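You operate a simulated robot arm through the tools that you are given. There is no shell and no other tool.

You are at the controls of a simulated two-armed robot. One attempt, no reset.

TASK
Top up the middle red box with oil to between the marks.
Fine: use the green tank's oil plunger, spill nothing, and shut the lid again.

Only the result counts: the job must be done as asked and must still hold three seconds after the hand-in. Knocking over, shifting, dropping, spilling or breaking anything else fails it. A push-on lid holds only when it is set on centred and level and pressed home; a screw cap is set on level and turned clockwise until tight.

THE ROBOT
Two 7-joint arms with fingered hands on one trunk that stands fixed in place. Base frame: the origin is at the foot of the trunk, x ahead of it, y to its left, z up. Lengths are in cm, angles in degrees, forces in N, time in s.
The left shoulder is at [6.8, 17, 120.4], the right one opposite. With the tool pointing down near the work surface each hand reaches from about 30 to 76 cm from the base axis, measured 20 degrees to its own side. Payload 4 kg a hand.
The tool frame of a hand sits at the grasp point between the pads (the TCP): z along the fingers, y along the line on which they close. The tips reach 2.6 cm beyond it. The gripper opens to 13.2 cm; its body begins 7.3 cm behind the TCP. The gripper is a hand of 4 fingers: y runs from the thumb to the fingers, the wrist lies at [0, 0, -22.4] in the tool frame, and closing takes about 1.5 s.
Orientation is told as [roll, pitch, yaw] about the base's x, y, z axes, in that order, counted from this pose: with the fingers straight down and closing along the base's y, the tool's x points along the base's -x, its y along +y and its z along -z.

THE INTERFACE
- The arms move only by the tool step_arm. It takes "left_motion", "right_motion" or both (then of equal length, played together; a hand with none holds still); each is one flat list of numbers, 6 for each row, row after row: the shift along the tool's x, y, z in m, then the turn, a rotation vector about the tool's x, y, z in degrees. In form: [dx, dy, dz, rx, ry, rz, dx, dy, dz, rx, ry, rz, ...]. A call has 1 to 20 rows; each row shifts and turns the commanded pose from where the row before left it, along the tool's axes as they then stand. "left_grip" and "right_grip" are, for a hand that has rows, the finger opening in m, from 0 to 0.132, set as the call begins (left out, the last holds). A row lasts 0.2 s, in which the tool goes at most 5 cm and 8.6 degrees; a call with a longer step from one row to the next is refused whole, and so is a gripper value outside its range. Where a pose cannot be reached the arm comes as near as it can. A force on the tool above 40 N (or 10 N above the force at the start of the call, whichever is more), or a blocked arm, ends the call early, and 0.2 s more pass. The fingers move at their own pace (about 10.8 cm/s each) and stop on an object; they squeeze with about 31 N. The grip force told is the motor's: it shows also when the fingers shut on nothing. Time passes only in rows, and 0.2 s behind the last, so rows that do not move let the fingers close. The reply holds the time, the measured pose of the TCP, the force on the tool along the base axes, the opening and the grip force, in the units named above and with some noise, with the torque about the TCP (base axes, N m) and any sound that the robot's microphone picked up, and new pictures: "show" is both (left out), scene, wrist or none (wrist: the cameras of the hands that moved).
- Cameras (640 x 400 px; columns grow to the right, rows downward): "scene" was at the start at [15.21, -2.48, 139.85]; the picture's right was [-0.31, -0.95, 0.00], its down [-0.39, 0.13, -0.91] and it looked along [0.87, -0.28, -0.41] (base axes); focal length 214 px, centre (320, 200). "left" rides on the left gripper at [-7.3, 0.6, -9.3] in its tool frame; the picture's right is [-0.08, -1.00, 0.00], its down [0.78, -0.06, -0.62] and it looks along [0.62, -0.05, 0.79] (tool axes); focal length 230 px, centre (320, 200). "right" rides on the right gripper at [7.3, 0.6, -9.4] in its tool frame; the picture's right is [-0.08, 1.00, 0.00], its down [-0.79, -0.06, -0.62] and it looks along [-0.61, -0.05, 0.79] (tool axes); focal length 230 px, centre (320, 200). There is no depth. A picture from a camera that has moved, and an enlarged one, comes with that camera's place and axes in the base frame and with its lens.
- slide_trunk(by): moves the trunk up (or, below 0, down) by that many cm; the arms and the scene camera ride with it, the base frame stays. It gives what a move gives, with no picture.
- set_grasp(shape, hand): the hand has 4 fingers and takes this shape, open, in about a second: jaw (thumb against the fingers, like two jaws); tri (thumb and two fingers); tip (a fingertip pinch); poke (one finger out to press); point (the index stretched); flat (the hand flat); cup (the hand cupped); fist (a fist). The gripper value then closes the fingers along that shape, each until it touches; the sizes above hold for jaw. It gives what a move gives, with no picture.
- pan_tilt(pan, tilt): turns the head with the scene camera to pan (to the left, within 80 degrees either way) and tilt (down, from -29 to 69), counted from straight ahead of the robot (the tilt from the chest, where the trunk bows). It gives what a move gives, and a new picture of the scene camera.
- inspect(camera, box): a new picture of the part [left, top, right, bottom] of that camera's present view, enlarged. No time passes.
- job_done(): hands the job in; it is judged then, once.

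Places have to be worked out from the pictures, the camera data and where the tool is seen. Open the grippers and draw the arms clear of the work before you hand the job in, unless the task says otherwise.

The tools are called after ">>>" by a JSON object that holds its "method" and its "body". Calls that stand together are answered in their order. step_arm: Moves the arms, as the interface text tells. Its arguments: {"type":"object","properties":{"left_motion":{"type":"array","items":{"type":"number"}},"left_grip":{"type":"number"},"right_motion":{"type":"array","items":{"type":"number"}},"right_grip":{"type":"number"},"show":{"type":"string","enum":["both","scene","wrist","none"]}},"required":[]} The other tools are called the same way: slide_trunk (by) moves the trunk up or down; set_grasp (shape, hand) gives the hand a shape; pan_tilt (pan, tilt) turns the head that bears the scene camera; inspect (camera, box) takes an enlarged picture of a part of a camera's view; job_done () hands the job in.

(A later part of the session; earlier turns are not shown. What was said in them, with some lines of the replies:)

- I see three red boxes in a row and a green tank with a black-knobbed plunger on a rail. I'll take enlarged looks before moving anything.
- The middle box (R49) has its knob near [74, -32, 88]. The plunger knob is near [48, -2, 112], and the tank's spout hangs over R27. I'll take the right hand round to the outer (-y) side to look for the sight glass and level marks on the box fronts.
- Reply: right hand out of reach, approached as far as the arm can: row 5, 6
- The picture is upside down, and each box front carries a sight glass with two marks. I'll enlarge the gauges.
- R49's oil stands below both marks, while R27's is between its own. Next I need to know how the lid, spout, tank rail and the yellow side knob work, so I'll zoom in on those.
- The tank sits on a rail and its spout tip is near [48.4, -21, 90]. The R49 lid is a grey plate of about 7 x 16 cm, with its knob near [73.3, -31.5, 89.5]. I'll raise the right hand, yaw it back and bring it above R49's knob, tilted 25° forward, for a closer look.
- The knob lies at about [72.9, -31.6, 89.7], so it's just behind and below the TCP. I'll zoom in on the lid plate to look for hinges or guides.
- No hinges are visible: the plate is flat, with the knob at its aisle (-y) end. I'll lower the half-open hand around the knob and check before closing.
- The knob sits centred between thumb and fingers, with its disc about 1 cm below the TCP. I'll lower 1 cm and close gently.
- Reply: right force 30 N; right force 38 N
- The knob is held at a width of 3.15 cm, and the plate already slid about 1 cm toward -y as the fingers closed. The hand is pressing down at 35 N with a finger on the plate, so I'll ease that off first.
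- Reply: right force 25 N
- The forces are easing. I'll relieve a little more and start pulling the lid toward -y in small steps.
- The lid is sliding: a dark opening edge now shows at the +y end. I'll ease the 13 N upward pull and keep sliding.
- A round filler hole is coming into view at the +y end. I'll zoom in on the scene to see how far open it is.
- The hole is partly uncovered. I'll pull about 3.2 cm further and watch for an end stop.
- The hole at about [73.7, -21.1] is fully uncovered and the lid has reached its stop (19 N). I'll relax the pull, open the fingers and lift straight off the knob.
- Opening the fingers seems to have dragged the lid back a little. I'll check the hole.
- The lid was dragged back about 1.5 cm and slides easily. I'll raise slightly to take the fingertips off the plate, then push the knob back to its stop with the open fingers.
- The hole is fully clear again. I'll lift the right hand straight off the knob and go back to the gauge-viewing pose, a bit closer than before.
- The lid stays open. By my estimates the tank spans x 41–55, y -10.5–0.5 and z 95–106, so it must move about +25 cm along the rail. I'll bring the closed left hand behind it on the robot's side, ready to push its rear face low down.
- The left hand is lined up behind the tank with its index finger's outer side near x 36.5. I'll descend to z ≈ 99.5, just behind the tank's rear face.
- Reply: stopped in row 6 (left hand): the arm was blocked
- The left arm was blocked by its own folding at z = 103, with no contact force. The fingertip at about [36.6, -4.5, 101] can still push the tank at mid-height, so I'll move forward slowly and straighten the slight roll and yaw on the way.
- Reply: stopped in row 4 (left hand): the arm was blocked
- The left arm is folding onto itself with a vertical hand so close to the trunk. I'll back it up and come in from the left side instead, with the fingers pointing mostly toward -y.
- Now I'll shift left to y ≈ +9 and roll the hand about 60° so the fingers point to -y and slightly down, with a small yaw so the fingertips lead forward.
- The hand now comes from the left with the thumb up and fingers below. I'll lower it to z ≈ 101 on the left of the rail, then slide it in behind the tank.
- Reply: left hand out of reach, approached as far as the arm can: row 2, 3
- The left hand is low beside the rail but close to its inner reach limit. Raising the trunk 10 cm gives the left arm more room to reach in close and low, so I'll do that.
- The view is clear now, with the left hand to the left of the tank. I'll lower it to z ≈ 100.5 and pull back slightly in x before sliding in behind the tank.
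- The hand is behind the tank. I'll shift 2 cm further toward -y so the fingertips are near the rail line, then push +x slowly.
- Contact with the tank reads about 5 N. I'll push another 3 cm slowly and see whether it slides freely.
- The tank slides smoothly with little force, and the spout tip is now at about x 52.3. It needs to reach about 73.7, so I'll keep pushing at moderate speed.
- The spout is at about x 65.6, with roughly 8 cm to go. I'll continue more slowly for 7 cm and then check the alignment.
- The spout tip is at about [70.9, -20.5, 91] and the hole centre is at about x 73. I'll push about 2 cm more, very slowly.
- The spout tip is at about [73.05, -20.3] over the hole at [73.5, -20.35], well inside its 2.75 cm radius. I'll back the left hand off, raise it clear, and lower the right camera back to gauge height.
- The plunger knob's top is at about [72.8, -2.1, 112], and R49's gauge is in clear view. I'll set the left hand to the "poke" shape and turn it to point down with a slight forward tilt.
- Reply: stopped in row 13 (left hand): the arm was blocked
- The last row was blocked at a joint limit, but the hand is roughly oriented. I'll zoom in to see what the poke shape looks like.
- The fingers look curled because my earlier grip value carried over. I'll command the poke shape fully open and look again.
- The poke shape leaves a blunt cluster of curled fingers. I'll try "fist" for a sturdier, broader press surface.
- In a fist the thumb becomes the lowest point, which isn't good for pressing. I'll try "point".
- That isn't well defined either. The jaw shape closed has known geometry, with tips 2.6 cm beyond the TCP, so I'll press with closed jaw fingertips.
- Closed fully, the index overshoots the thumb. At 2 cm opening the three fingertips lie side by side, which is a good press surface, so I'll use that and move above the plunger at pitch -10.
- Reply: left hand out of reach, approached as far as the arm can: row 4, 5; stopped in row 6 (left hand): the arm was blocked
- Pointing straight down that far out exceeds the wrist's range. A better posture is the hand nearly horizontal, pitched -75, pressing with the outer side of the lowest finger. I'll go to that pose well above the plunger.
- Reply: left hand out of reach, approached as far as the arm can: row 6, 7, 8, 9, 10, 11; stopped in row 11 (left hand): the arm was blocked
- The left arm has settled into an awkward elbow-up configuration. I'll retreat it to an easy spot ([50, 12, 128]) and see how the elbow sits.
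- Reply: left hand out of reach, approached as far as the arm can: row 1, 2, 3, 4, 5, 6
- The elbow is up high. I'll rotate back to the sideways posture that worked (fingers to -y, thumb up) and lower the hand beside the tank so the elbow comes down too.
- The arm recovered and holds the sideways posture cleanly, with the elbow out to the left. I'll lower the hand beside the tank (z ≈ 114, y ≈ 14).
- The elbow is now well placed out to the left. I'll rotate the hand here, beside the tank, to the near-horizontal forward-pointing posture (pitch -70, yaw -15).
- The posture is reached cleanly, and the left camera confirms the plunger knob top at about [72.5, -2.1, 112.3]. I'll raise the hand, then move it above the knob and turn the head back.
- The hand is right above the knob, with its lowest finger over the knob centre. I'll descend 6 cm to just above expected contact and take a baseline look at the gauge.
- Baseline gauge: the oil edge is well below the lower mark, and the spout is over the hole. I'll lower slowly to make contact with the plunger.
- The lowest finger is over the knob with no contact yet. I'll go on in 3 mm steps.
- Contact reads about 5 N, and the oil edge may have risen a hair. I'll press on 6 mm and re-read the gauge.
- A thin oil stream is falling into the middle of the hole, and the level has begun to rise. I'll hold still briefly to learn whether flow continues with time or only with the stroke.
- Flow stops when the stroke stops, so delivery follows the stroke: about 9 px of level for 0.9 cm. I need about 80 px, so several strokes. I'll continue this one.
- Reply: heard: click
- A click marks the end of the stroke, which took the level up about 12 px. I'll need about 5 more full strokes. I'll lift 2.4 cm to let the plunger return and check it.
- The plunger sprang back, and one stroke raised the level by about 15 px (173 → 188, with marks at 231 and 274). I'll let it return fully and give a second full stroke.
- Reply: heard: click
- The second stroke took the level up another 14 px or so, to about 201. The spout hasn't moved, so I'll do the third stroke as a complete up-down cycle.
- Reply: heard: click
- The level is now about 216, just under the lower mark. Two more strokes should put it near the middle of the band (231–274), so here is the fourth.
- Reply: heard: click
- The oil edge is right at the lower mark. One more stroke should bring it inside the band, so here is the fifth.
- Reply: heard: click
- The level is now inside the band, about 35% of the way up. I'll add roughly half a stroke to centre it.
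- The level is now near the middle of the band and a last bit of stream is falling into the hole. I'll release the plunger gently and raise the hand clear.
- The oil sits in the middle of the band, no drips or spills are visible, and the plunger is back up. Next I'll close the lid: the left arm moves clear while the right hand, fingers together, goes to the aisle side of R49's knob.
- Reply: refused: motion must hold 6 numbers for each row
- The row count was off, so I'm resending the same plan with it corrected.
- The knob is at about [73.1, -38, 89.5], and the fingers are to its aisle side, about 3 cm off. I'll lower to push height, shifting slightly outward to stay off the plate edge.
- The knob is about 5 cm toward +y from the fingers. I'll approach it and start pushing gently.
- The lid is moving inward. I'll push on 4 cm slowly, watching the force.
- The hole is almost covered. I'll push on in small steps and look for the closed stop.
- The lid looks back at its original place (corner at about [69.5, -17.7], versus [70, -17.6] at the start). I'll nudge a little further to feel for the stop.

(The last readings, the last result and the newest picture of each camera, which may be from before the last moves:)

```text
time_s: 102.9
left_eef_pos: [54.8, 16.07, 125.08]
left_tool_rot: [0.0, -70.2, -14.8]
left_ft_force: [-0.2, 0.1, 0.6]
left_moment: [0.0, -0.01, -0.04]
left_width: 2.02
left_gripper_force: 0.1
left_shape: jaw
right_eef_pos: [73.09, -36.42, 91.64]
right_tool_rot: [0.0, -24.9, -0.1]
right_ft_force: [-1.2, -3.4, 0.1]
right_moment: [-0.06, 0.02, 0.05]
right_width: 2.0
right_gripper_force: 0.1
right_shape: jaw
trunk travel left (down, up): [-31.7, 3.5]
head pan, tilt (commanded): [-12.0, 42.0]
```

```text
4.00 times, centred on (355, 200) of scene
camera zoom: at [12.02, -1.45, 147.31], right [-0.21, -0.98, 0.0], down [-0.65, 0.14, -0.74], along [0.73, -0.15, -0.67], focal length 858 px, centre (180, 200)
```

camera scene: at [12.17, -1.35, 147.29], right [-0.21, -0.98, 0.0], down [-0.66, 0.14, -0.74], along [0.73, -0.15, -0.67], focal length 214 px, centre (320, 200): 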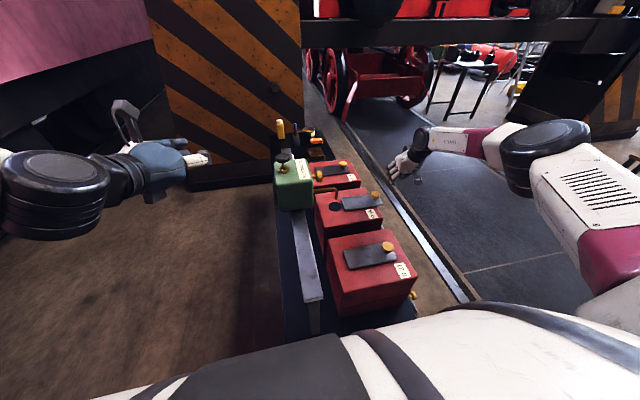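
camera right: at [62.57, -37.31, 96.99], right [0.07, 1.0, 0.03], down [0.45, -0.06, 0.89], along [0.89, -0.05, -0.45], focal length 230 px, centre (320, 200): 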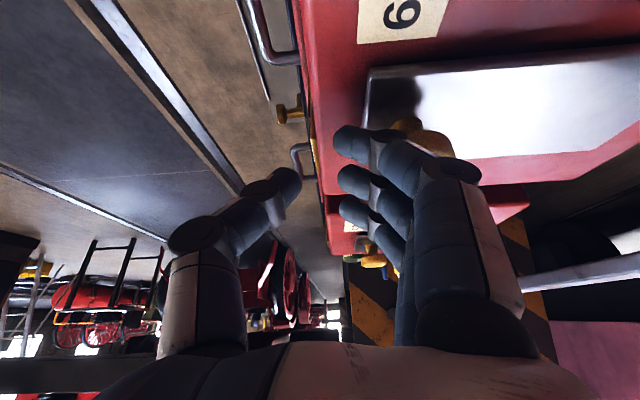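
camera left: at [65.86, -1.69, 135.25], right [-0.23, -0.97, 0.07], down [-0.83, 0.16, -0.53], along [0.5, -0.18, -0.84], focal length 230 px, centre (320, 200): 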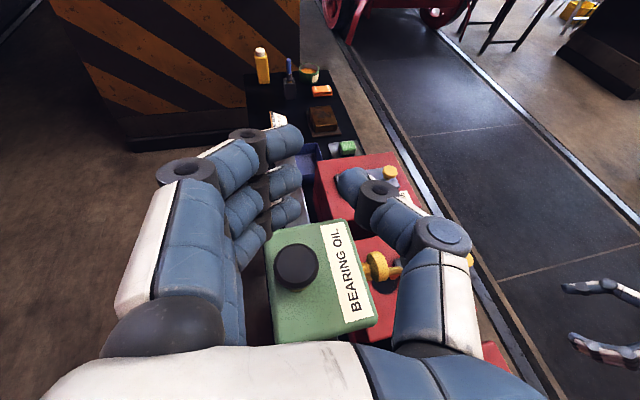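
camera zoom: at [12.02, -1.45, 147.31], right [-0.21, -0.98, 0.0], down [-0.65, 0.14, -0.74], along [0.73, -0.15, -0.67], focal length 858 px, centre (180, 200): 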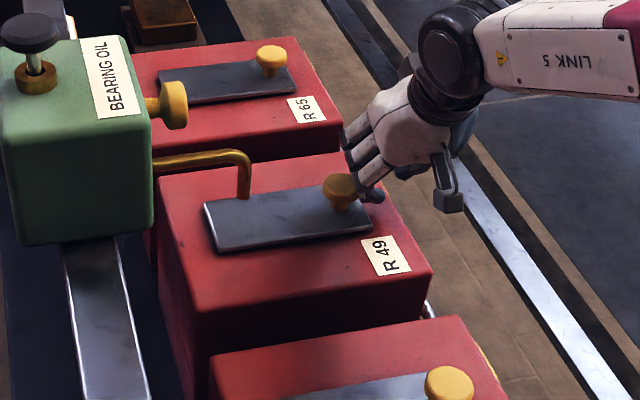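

The force is rising slightly (3.4 N) and the lid moved only 1–2 mm. One more small nudge will confirm the stop.

>>> {"method": "step_arm", "body": {"right_motion": [0, 0.002, 0, 0, 0, 0, 0, 0.002, 0, 0, 0, 0], "show": "wrist"}}

>>> {"method": "inspect", "body": {"camera": "scene", "box": [290, 150, 420, 250]}}

```text
time_s: 103.5
left_eef_pos: [54.73, 16.0, 125.05]
left_tool_rot: [0.0, -70.2, -15.0]
left_ft_force: [0.1, 0.0, 0.0]
left_moment: [-0.01, -0.02, -0.04]
left_width: 2.01
left_gripper_force: 0.0
left_shape: jaw
right_eef_pos: [73.25, -36.17, 91.65]
right_tool_rot: [0.1, -25.0, -0.1]
right_ft_force: [-3.1, -7.2, 1.2]
right_moment: [-0.04, 0.06, 0.2]
right_width: 1.93
right_gripper_force: 0.0
right_shape: jaw
trunk travel left (down, up): [-31.7, 3.5]
head pan, tilt (commanded): [-12.0, 42.0]
camera right: at [62.57, -35.69, 97.0], right [0.07, 1.0, 0.03], down [0.45, -0.06, 0.89], along [0.89, -0.05, -0.45], focal length 230 px, centre (320, 200)
```

right: 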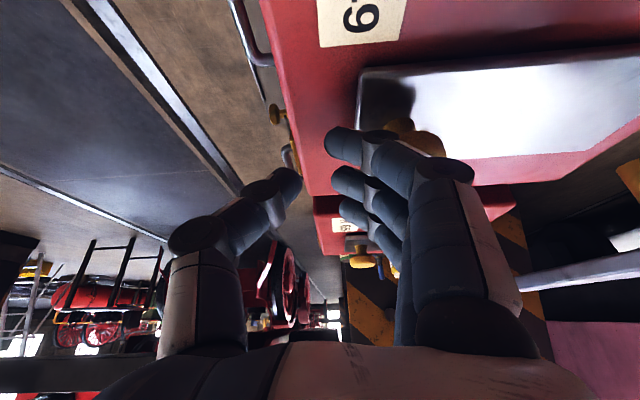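

```text
4.00 times, centred on (355, 200) of scene
camera zoom: at [11.97, -1.48, 147.31], right [-0.21, -0.98, 0.0], down [-0.65, 0.14, -0.74], along [0.73, -0.15, -0.67], focal length 858 px, centre (180, 200)
```

zoom: 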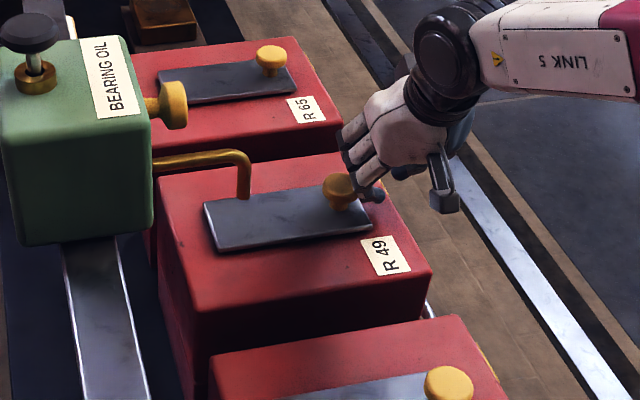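

The force climbed to 7 N with no further motion, so the lid is home at its closed stop. I'll back off, lift the fingertips, and withdraw.

>>> {"method": "step_arm", "body": {"right_motion": [0, -0.004, 0, 0, 0, 0, -0.0017, -0.004, -0.0036, 0, 0, 0, -0.0017, -0.005, -0.0036, 0, 0, 0, 0, -0.02, 0, 0, 0, 0, 0, -0.03, 0, 0, 0, 0, 0, -0.03, 0, 0, 0, 0], "show": "wrist"}}

>>> {"method": "inspect", "body": {"camera": "scene", "box": [290, 150, 420, 250]}}

```text
time_s: 104.9
left_eef_pos: [54.69, 16.08, 125.18]
left_tool_rot: [0.0, -70.3, -14.8]
left_ft_force: [0.4, -0.3, -0.6]
left_moment: [-0.04, 0.04, -0.04]
left_width: 2.02
left_gripper_force: 0.1
left_shape: jaw
right_eef_pos: [73.1, -45.43, 92.39]
right_tool_rot: [0.1, -24.9, -0.1]
right_ft_force: [-0.4, 0.0, -0.9]
right_moment: [-0.01, 0.03, 0.01]
right_width: 2.05
right_gripper_force: 0.1
right_shape: jaw
trunk travel left (down, up): [-31.7, 3.5]
head pan, tilt (commanded): [-12.0, 42.0]
camera right: at [62.59, -44.97, 97.81], right [0.07, 1.0, 0.03], down [0.45, -0.06, 0.89], along [0.89, -0.05, -0.45], focal length 230 px, centre (320, 200)
```

right: 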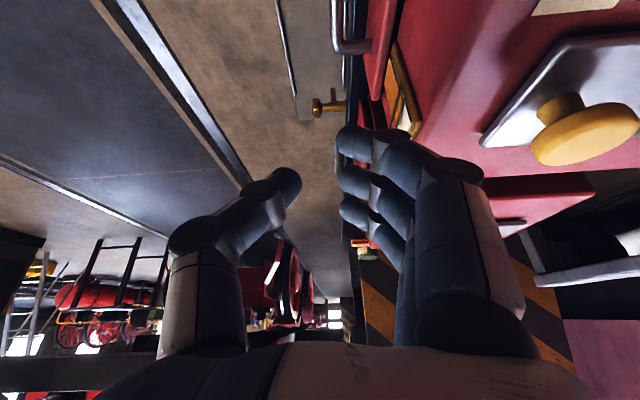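

```text
4.00 times, centred on (355, 200) of scene
camera zoom: at [12.05, -1.43, 147.3], right [-0.21, -0.98, 0.0], down [-0.65, 0.14, -0.74], along [0.73, -0.15, -0.67], focal length 858 px, centre (180, 200)
```

zoom: 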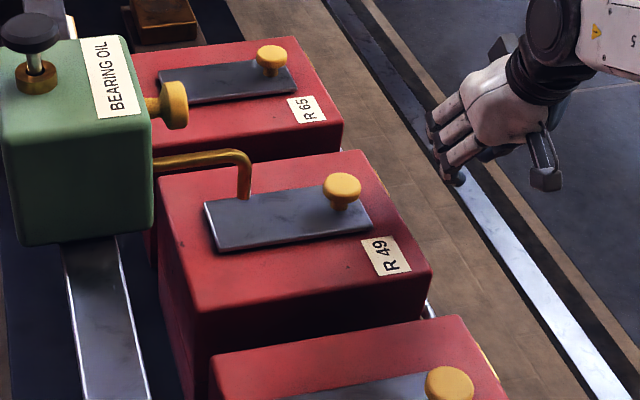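

The lid is closed and stayed put. I'll take the right hand back to the gauge-viewing pose with the gripper opened, to verify the level a last time.

>>> {"method": "step_arm", "body": {"right_motion": [-0.0141, -0.01, -0.0302, 0, 0, 0, -0.0141, -0.01, -0.0302, 0, 0, 0, -0.0141, 0, -0.0302, 0, 0, 0, 0.0283, -0.0145, -0.0287, 0, 0, 0, 0.0283, -0.0145, -0.0287, 0, 0, 0, 0.0283, -0.0145, -0.0287, 0, 0, 0, 0.0283, -0.0145, -0.0287, 0, 0, 0, 0, 0, 0, 0, -7.5, 0, 0, 0, 0, 0, -7.5, 0, 0.0147, 0, 0.0175, -5.05, 0, -6.02, 0.0147, 0, 0.0175, -5.05, 0, -6.02, 0.0147, 0, 0.0175, -5.05, 0, -6.02, 0.0147, 0, 0.0175, -5.05, 0, -6.02, 0.0147, 0, 0.0175, -5.05, 0, -6.02, 0.0147, 0, 0.0175, -5.05, 0, -6.02, 0.0147, 0, 0.0175, -5.05, 0, -6.02]}}

>>> {"method": "inspect", "body": {"camera": "right", "box": [255, 125, 325, 205]}}

>>> {"method": "inspect", "body": {"camera": "scene", "box": [260, 130, 420, 250]}}

```text
time_s: 108.3
left_eef_pos: [54.94, 16.09, 125.04]
left_tool_rot: [-0.1, -70.2, -14.6]
left_ft_force: [0.6, -0.5, 0.0]
left_moment: [0.01, -0.01, 0.02]
left_width: 2.01
left_gripper_force: 0.0
left_shape: jaw
right_eef_pos: [58.03, -53.1, 92.02]
right_tool_rot: [0.0, -40.1, 54.9]
right_ft_force: [0.4, -0.2, 0.7]
right_moment: [-0.06, 0.0, 0.01]
right_width: 2.06
right_gripper_force: 0.0
right_shape: jaw
trunk travel left (down, up): [-31.7, 3.5]
head pan, tilt (commanded): [-12.0, 42.0]
camera scene: at [12.14, -1.4, 147.29], right [-0.21, -0.98, 0.0], down [-0.66, 0.14, -0.74], along [0.73, -0.15, -0.67], focal length 214 px, centre (320, 200)
camera right: at [50.93, -62.32, 94.45], right [-0.78, 0.62, 0.05], down [0.17, 0.13, 0.98], along [0.6, 0.77, -0.21], focal length 230 px, centre (320, 200)
```

scene: 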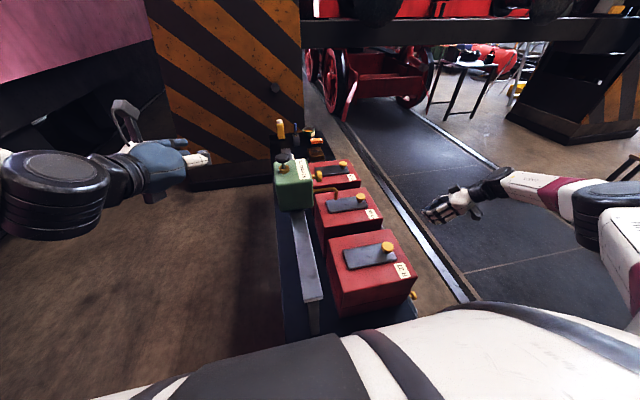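
right: 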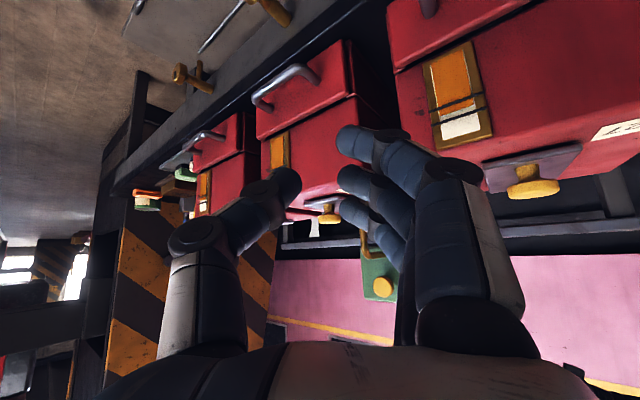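

```text
5.00 times, centred on (290, 165) of right
camera zoom: at [50.93, -62.32, 94.45], right [-0.78, 0.62, 0.05], down [0.17, 0.13, 0.98], along [0.6, 0.77, -0.21], focal length 1150 px, centre (470, 375)
```

zoom: 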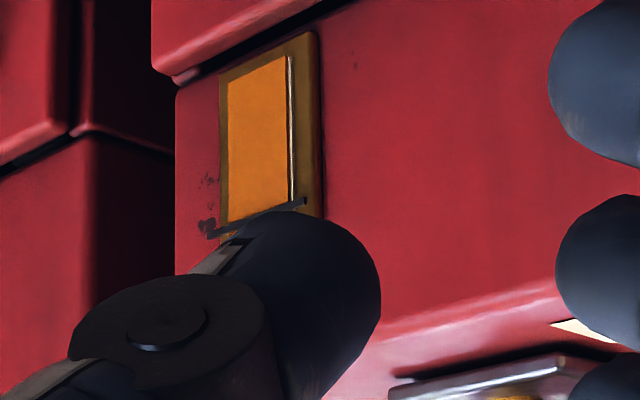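

```text
3.33 times, centred on (340, 190) of scene
camera zoom: at [12.14, -1.4, 147.29], right [-0.21, -0.98, 0.0], down [-0.66, 0.14, -0.74], along [0.73, -0.15, -0.67], focal length 715 px, centre (253, 233)
```

zoom: 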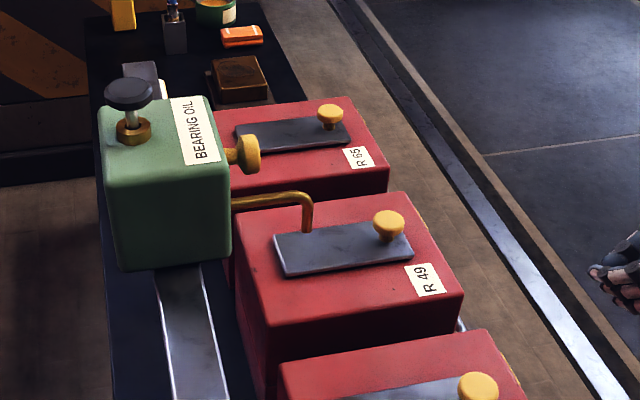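

The thumb blocks the gauge with the fingers together, so I'll open both hands fully and look again.

>>> {"method": "step_arm", "body": {"right_motion": [0, 0, 0, 0, 0, 0, 0, 0, 0, 0, 0, 0, 0, 0, 0, 0, 0, 0, 0, 0, 0, 0, 0, 0, 0, 0, 0, 0, 0, 0], "right_grip": 0.132, "left_motion": [0, 0, 0, 0, 0, 0, 0, 0, 0, 0, 0, 0, 0, 0, 0, 0, 0, 0, 0, 0, 0, 0, 0, 0, 0, 0, 0, 0, 0, 0], "left_grip": 0.132, "show": "none"}}

>>> {"method": "inspect", "body": {"camera": "right", "box": [255, 125, 325, 205]}}

>>> {"method": "inspect", "body": {"camera": "right", "box": [170, 20, 520, 260]}}

```text
time_s: 109.5
left_eef_pos: [54.78, 16.0, 125.05]
left_tool_rot: [-0.1, -70.3, -14.8]
left_ft_force: [0.3, -0.4, -0.5]
left_moment: [0.01, -0.01, 0.01]
left_width: 13.21
left_gripper_force: 0.1
left_shape: jaw
right_eef_pos: [58.12, -53.05, 92.09]
right_tool_rot: [0.0, -40.0, 54.9]
right_ft_force: [-0.4, 0.4, -0.8]
right_moment: [0.02, 0.01, -0.01]
right_width: 13.18
right_gripper_force: 0.1
right_shape: jaw
trunk travel left (down, up): [-31.7, 3.5]
head pan, tilt (commanded): [-12.0, 42.0]
```

```text
5.00 times, centred on (290, 165) of right
camera zoom: at [50.88, -62.32, 94.52], right [-0.78, 0.62, 0.05], down [0.17, 0.13, 0.98], along [0.6, 0.77, -0.21], focal length 1150 px, centre (470, 375)
```

zoom: 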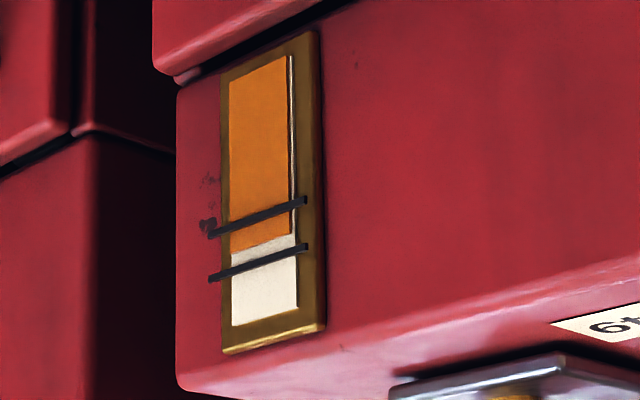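

```text
1.67 times, centred on (345, 140) of right
camera zoom: at [50.88, -62.32, 94.52], right [-0.78, 0.62, 0.05], down [0.17, 0.13, 0.98], along [0.6, 0.77, -0.21], focal length 384 px, centre (278, 300)
```

zoom: 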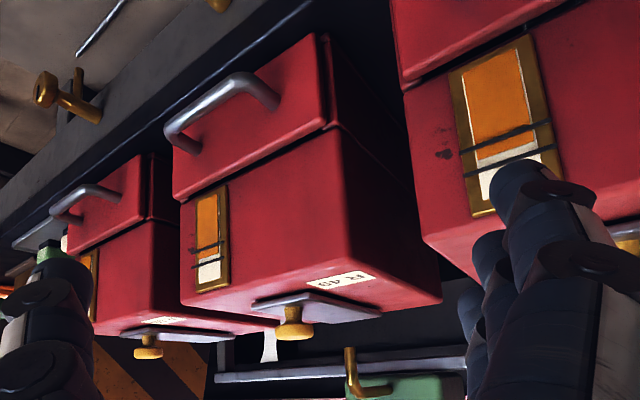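

The level holds steadily mid-band, the lid is shut, and nothing has spilled. I'll draw both open hands further clear before handing in.

>>> {"method": "step_arm", "body": {"right_motion": [-0.0257, 0, -0.0306, 0, 0, 0, -0.0257, 0, -0.0306, 0, 0, 0, -0.0257, 0, -0.0306, 0, 0, 0, -0.0257, 0, -0.0306, 0, 0, 0, -0.0257, 0, -0.0306, 0, 0, 0], "left_motion": [0.0018, 0.0193, -0.0049, 0, 0, 0, 0.0018, 0.0193, -0.0049, 0, 0, 0, 0.0018, 0.0193, -0.0049, 0, 0, 0, 0.0018, 0.0193, -0.0049, 0, 0, 0, 0.0018, 0.0193, -0.0049, 0, 0, 0]}}

>>> {"method": "inspect", "body": {"camera": "scene", "box": [250, 120, 430, 330]}}

```text
time_s: 110.7
left_eef_pos: [54.79, 26.24, 125.14]
left_tool_rot: [-0.2, -70.3, -14.7]
left_ft_force: [-0.4, 0.6, 0.0]
left_moment: [-0.02, 0.01, 0.0]
left_width: 13.19
left_gripper_force: 0.1
left_shape: jaw
right_eef_pos: [58.02, -53.02, 112.13]
right_tool_rot: [0.0, -40.0, 55.0]
right_ft_force: [0.3, 0.2, 0.2]
right_moment: [-0.03, 0.01, -0.03]
right_width: 13.17
right_gripper_force: 0.1
right_shape: jaw
trunk travel left (down, up): [-31.7, 3.5]
head pan, tilt (commanded): [-12.0, 42.0]
camera scene: at [11.94, -1.28, 147.32], right [-0.21, -0.98, 0.0], down [-0.65, 0.14, -0.74], along [0.73, -0.15, -0.67], focal length 214 px, centre (320, 200)
camera right: at [50.83, -62.29, 114.64], right [-0.78, 0.62, 0.05], down [0.17, 0.13, 0.98], along [0.6, 0.77, -0.21], focal length 230 px, centre (320, 200)
camera left: at [48.73, 28.32, 135.1], right [-0.23, -0.97, 0.07], down [-0.83, 0.16, -0.53], along [0.5, -0.18, -0.84], focal length 230 px, centre (320, 200)
```

scene: 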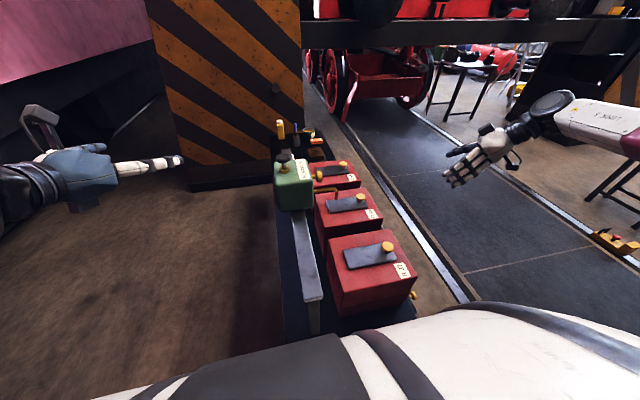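
right: 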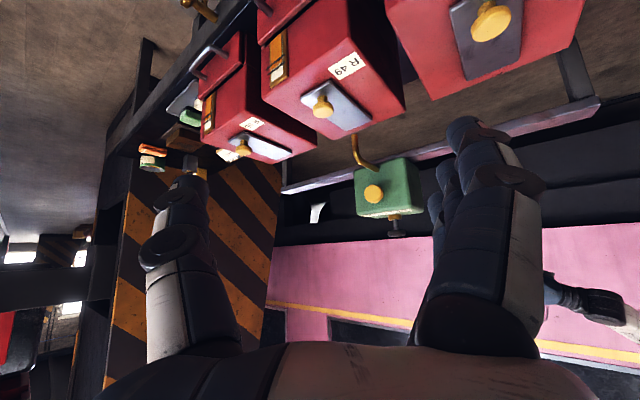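
left: 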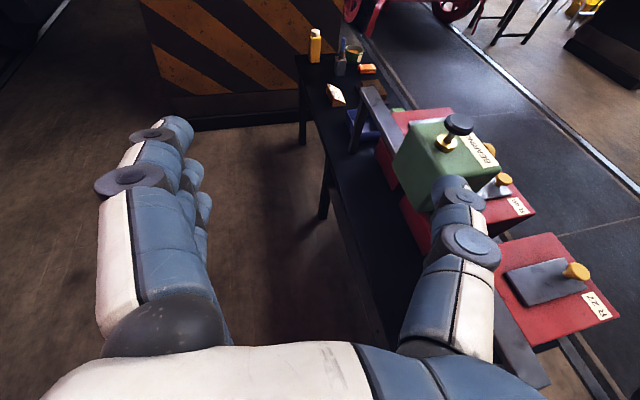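

```text
1.90 times, centred on (340, 225) of scene
camera zoom: at [11.94, -1.28, 147.32], right [-0.21, -0.98, 0.0], down [-0.65, 0.14, -0.74], along [0.73, -0.15, -0.67], focal length 408 px, centre (282, 152)
```

zoom: 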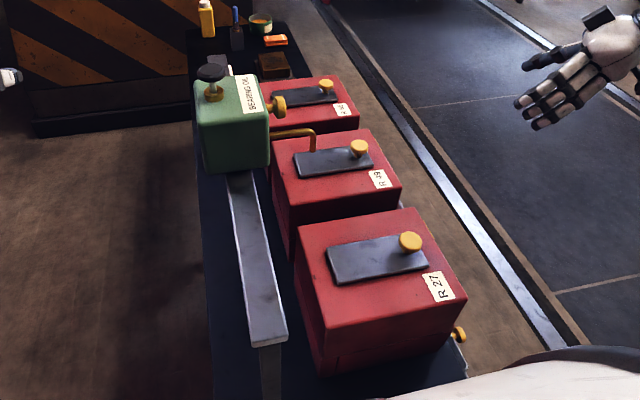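

Final check: R49's level is between the marks, its lid is shut at the stop, no oil is spilled, and everything else is undisturbed. Both hands are open and clear, so I'm handing in.

>>> {"method": "job_done", "body": {}}

```text
The job is handed in.
```

I topped up the middle red box (R49) with oil to about the middle of the band between its two marks, and handed the job in.

- **Oil:** I used the green tank's plunger, five full strokes and one half stroke. The gauge level held steady on the last check.
- **Spills:** none visible. The oil stream fell into the filler hole whenever I could see it.
- **Lid:** slid back to its closed stop, the same place it started.
- **Tank:** I slid the green tank along its rail so its spout reached R49, and left it there. The task didn't say to move it back.
- **Rest of the work area:** nothing else looked moved or knocked over in the final pictures. Both hands are open and clear.
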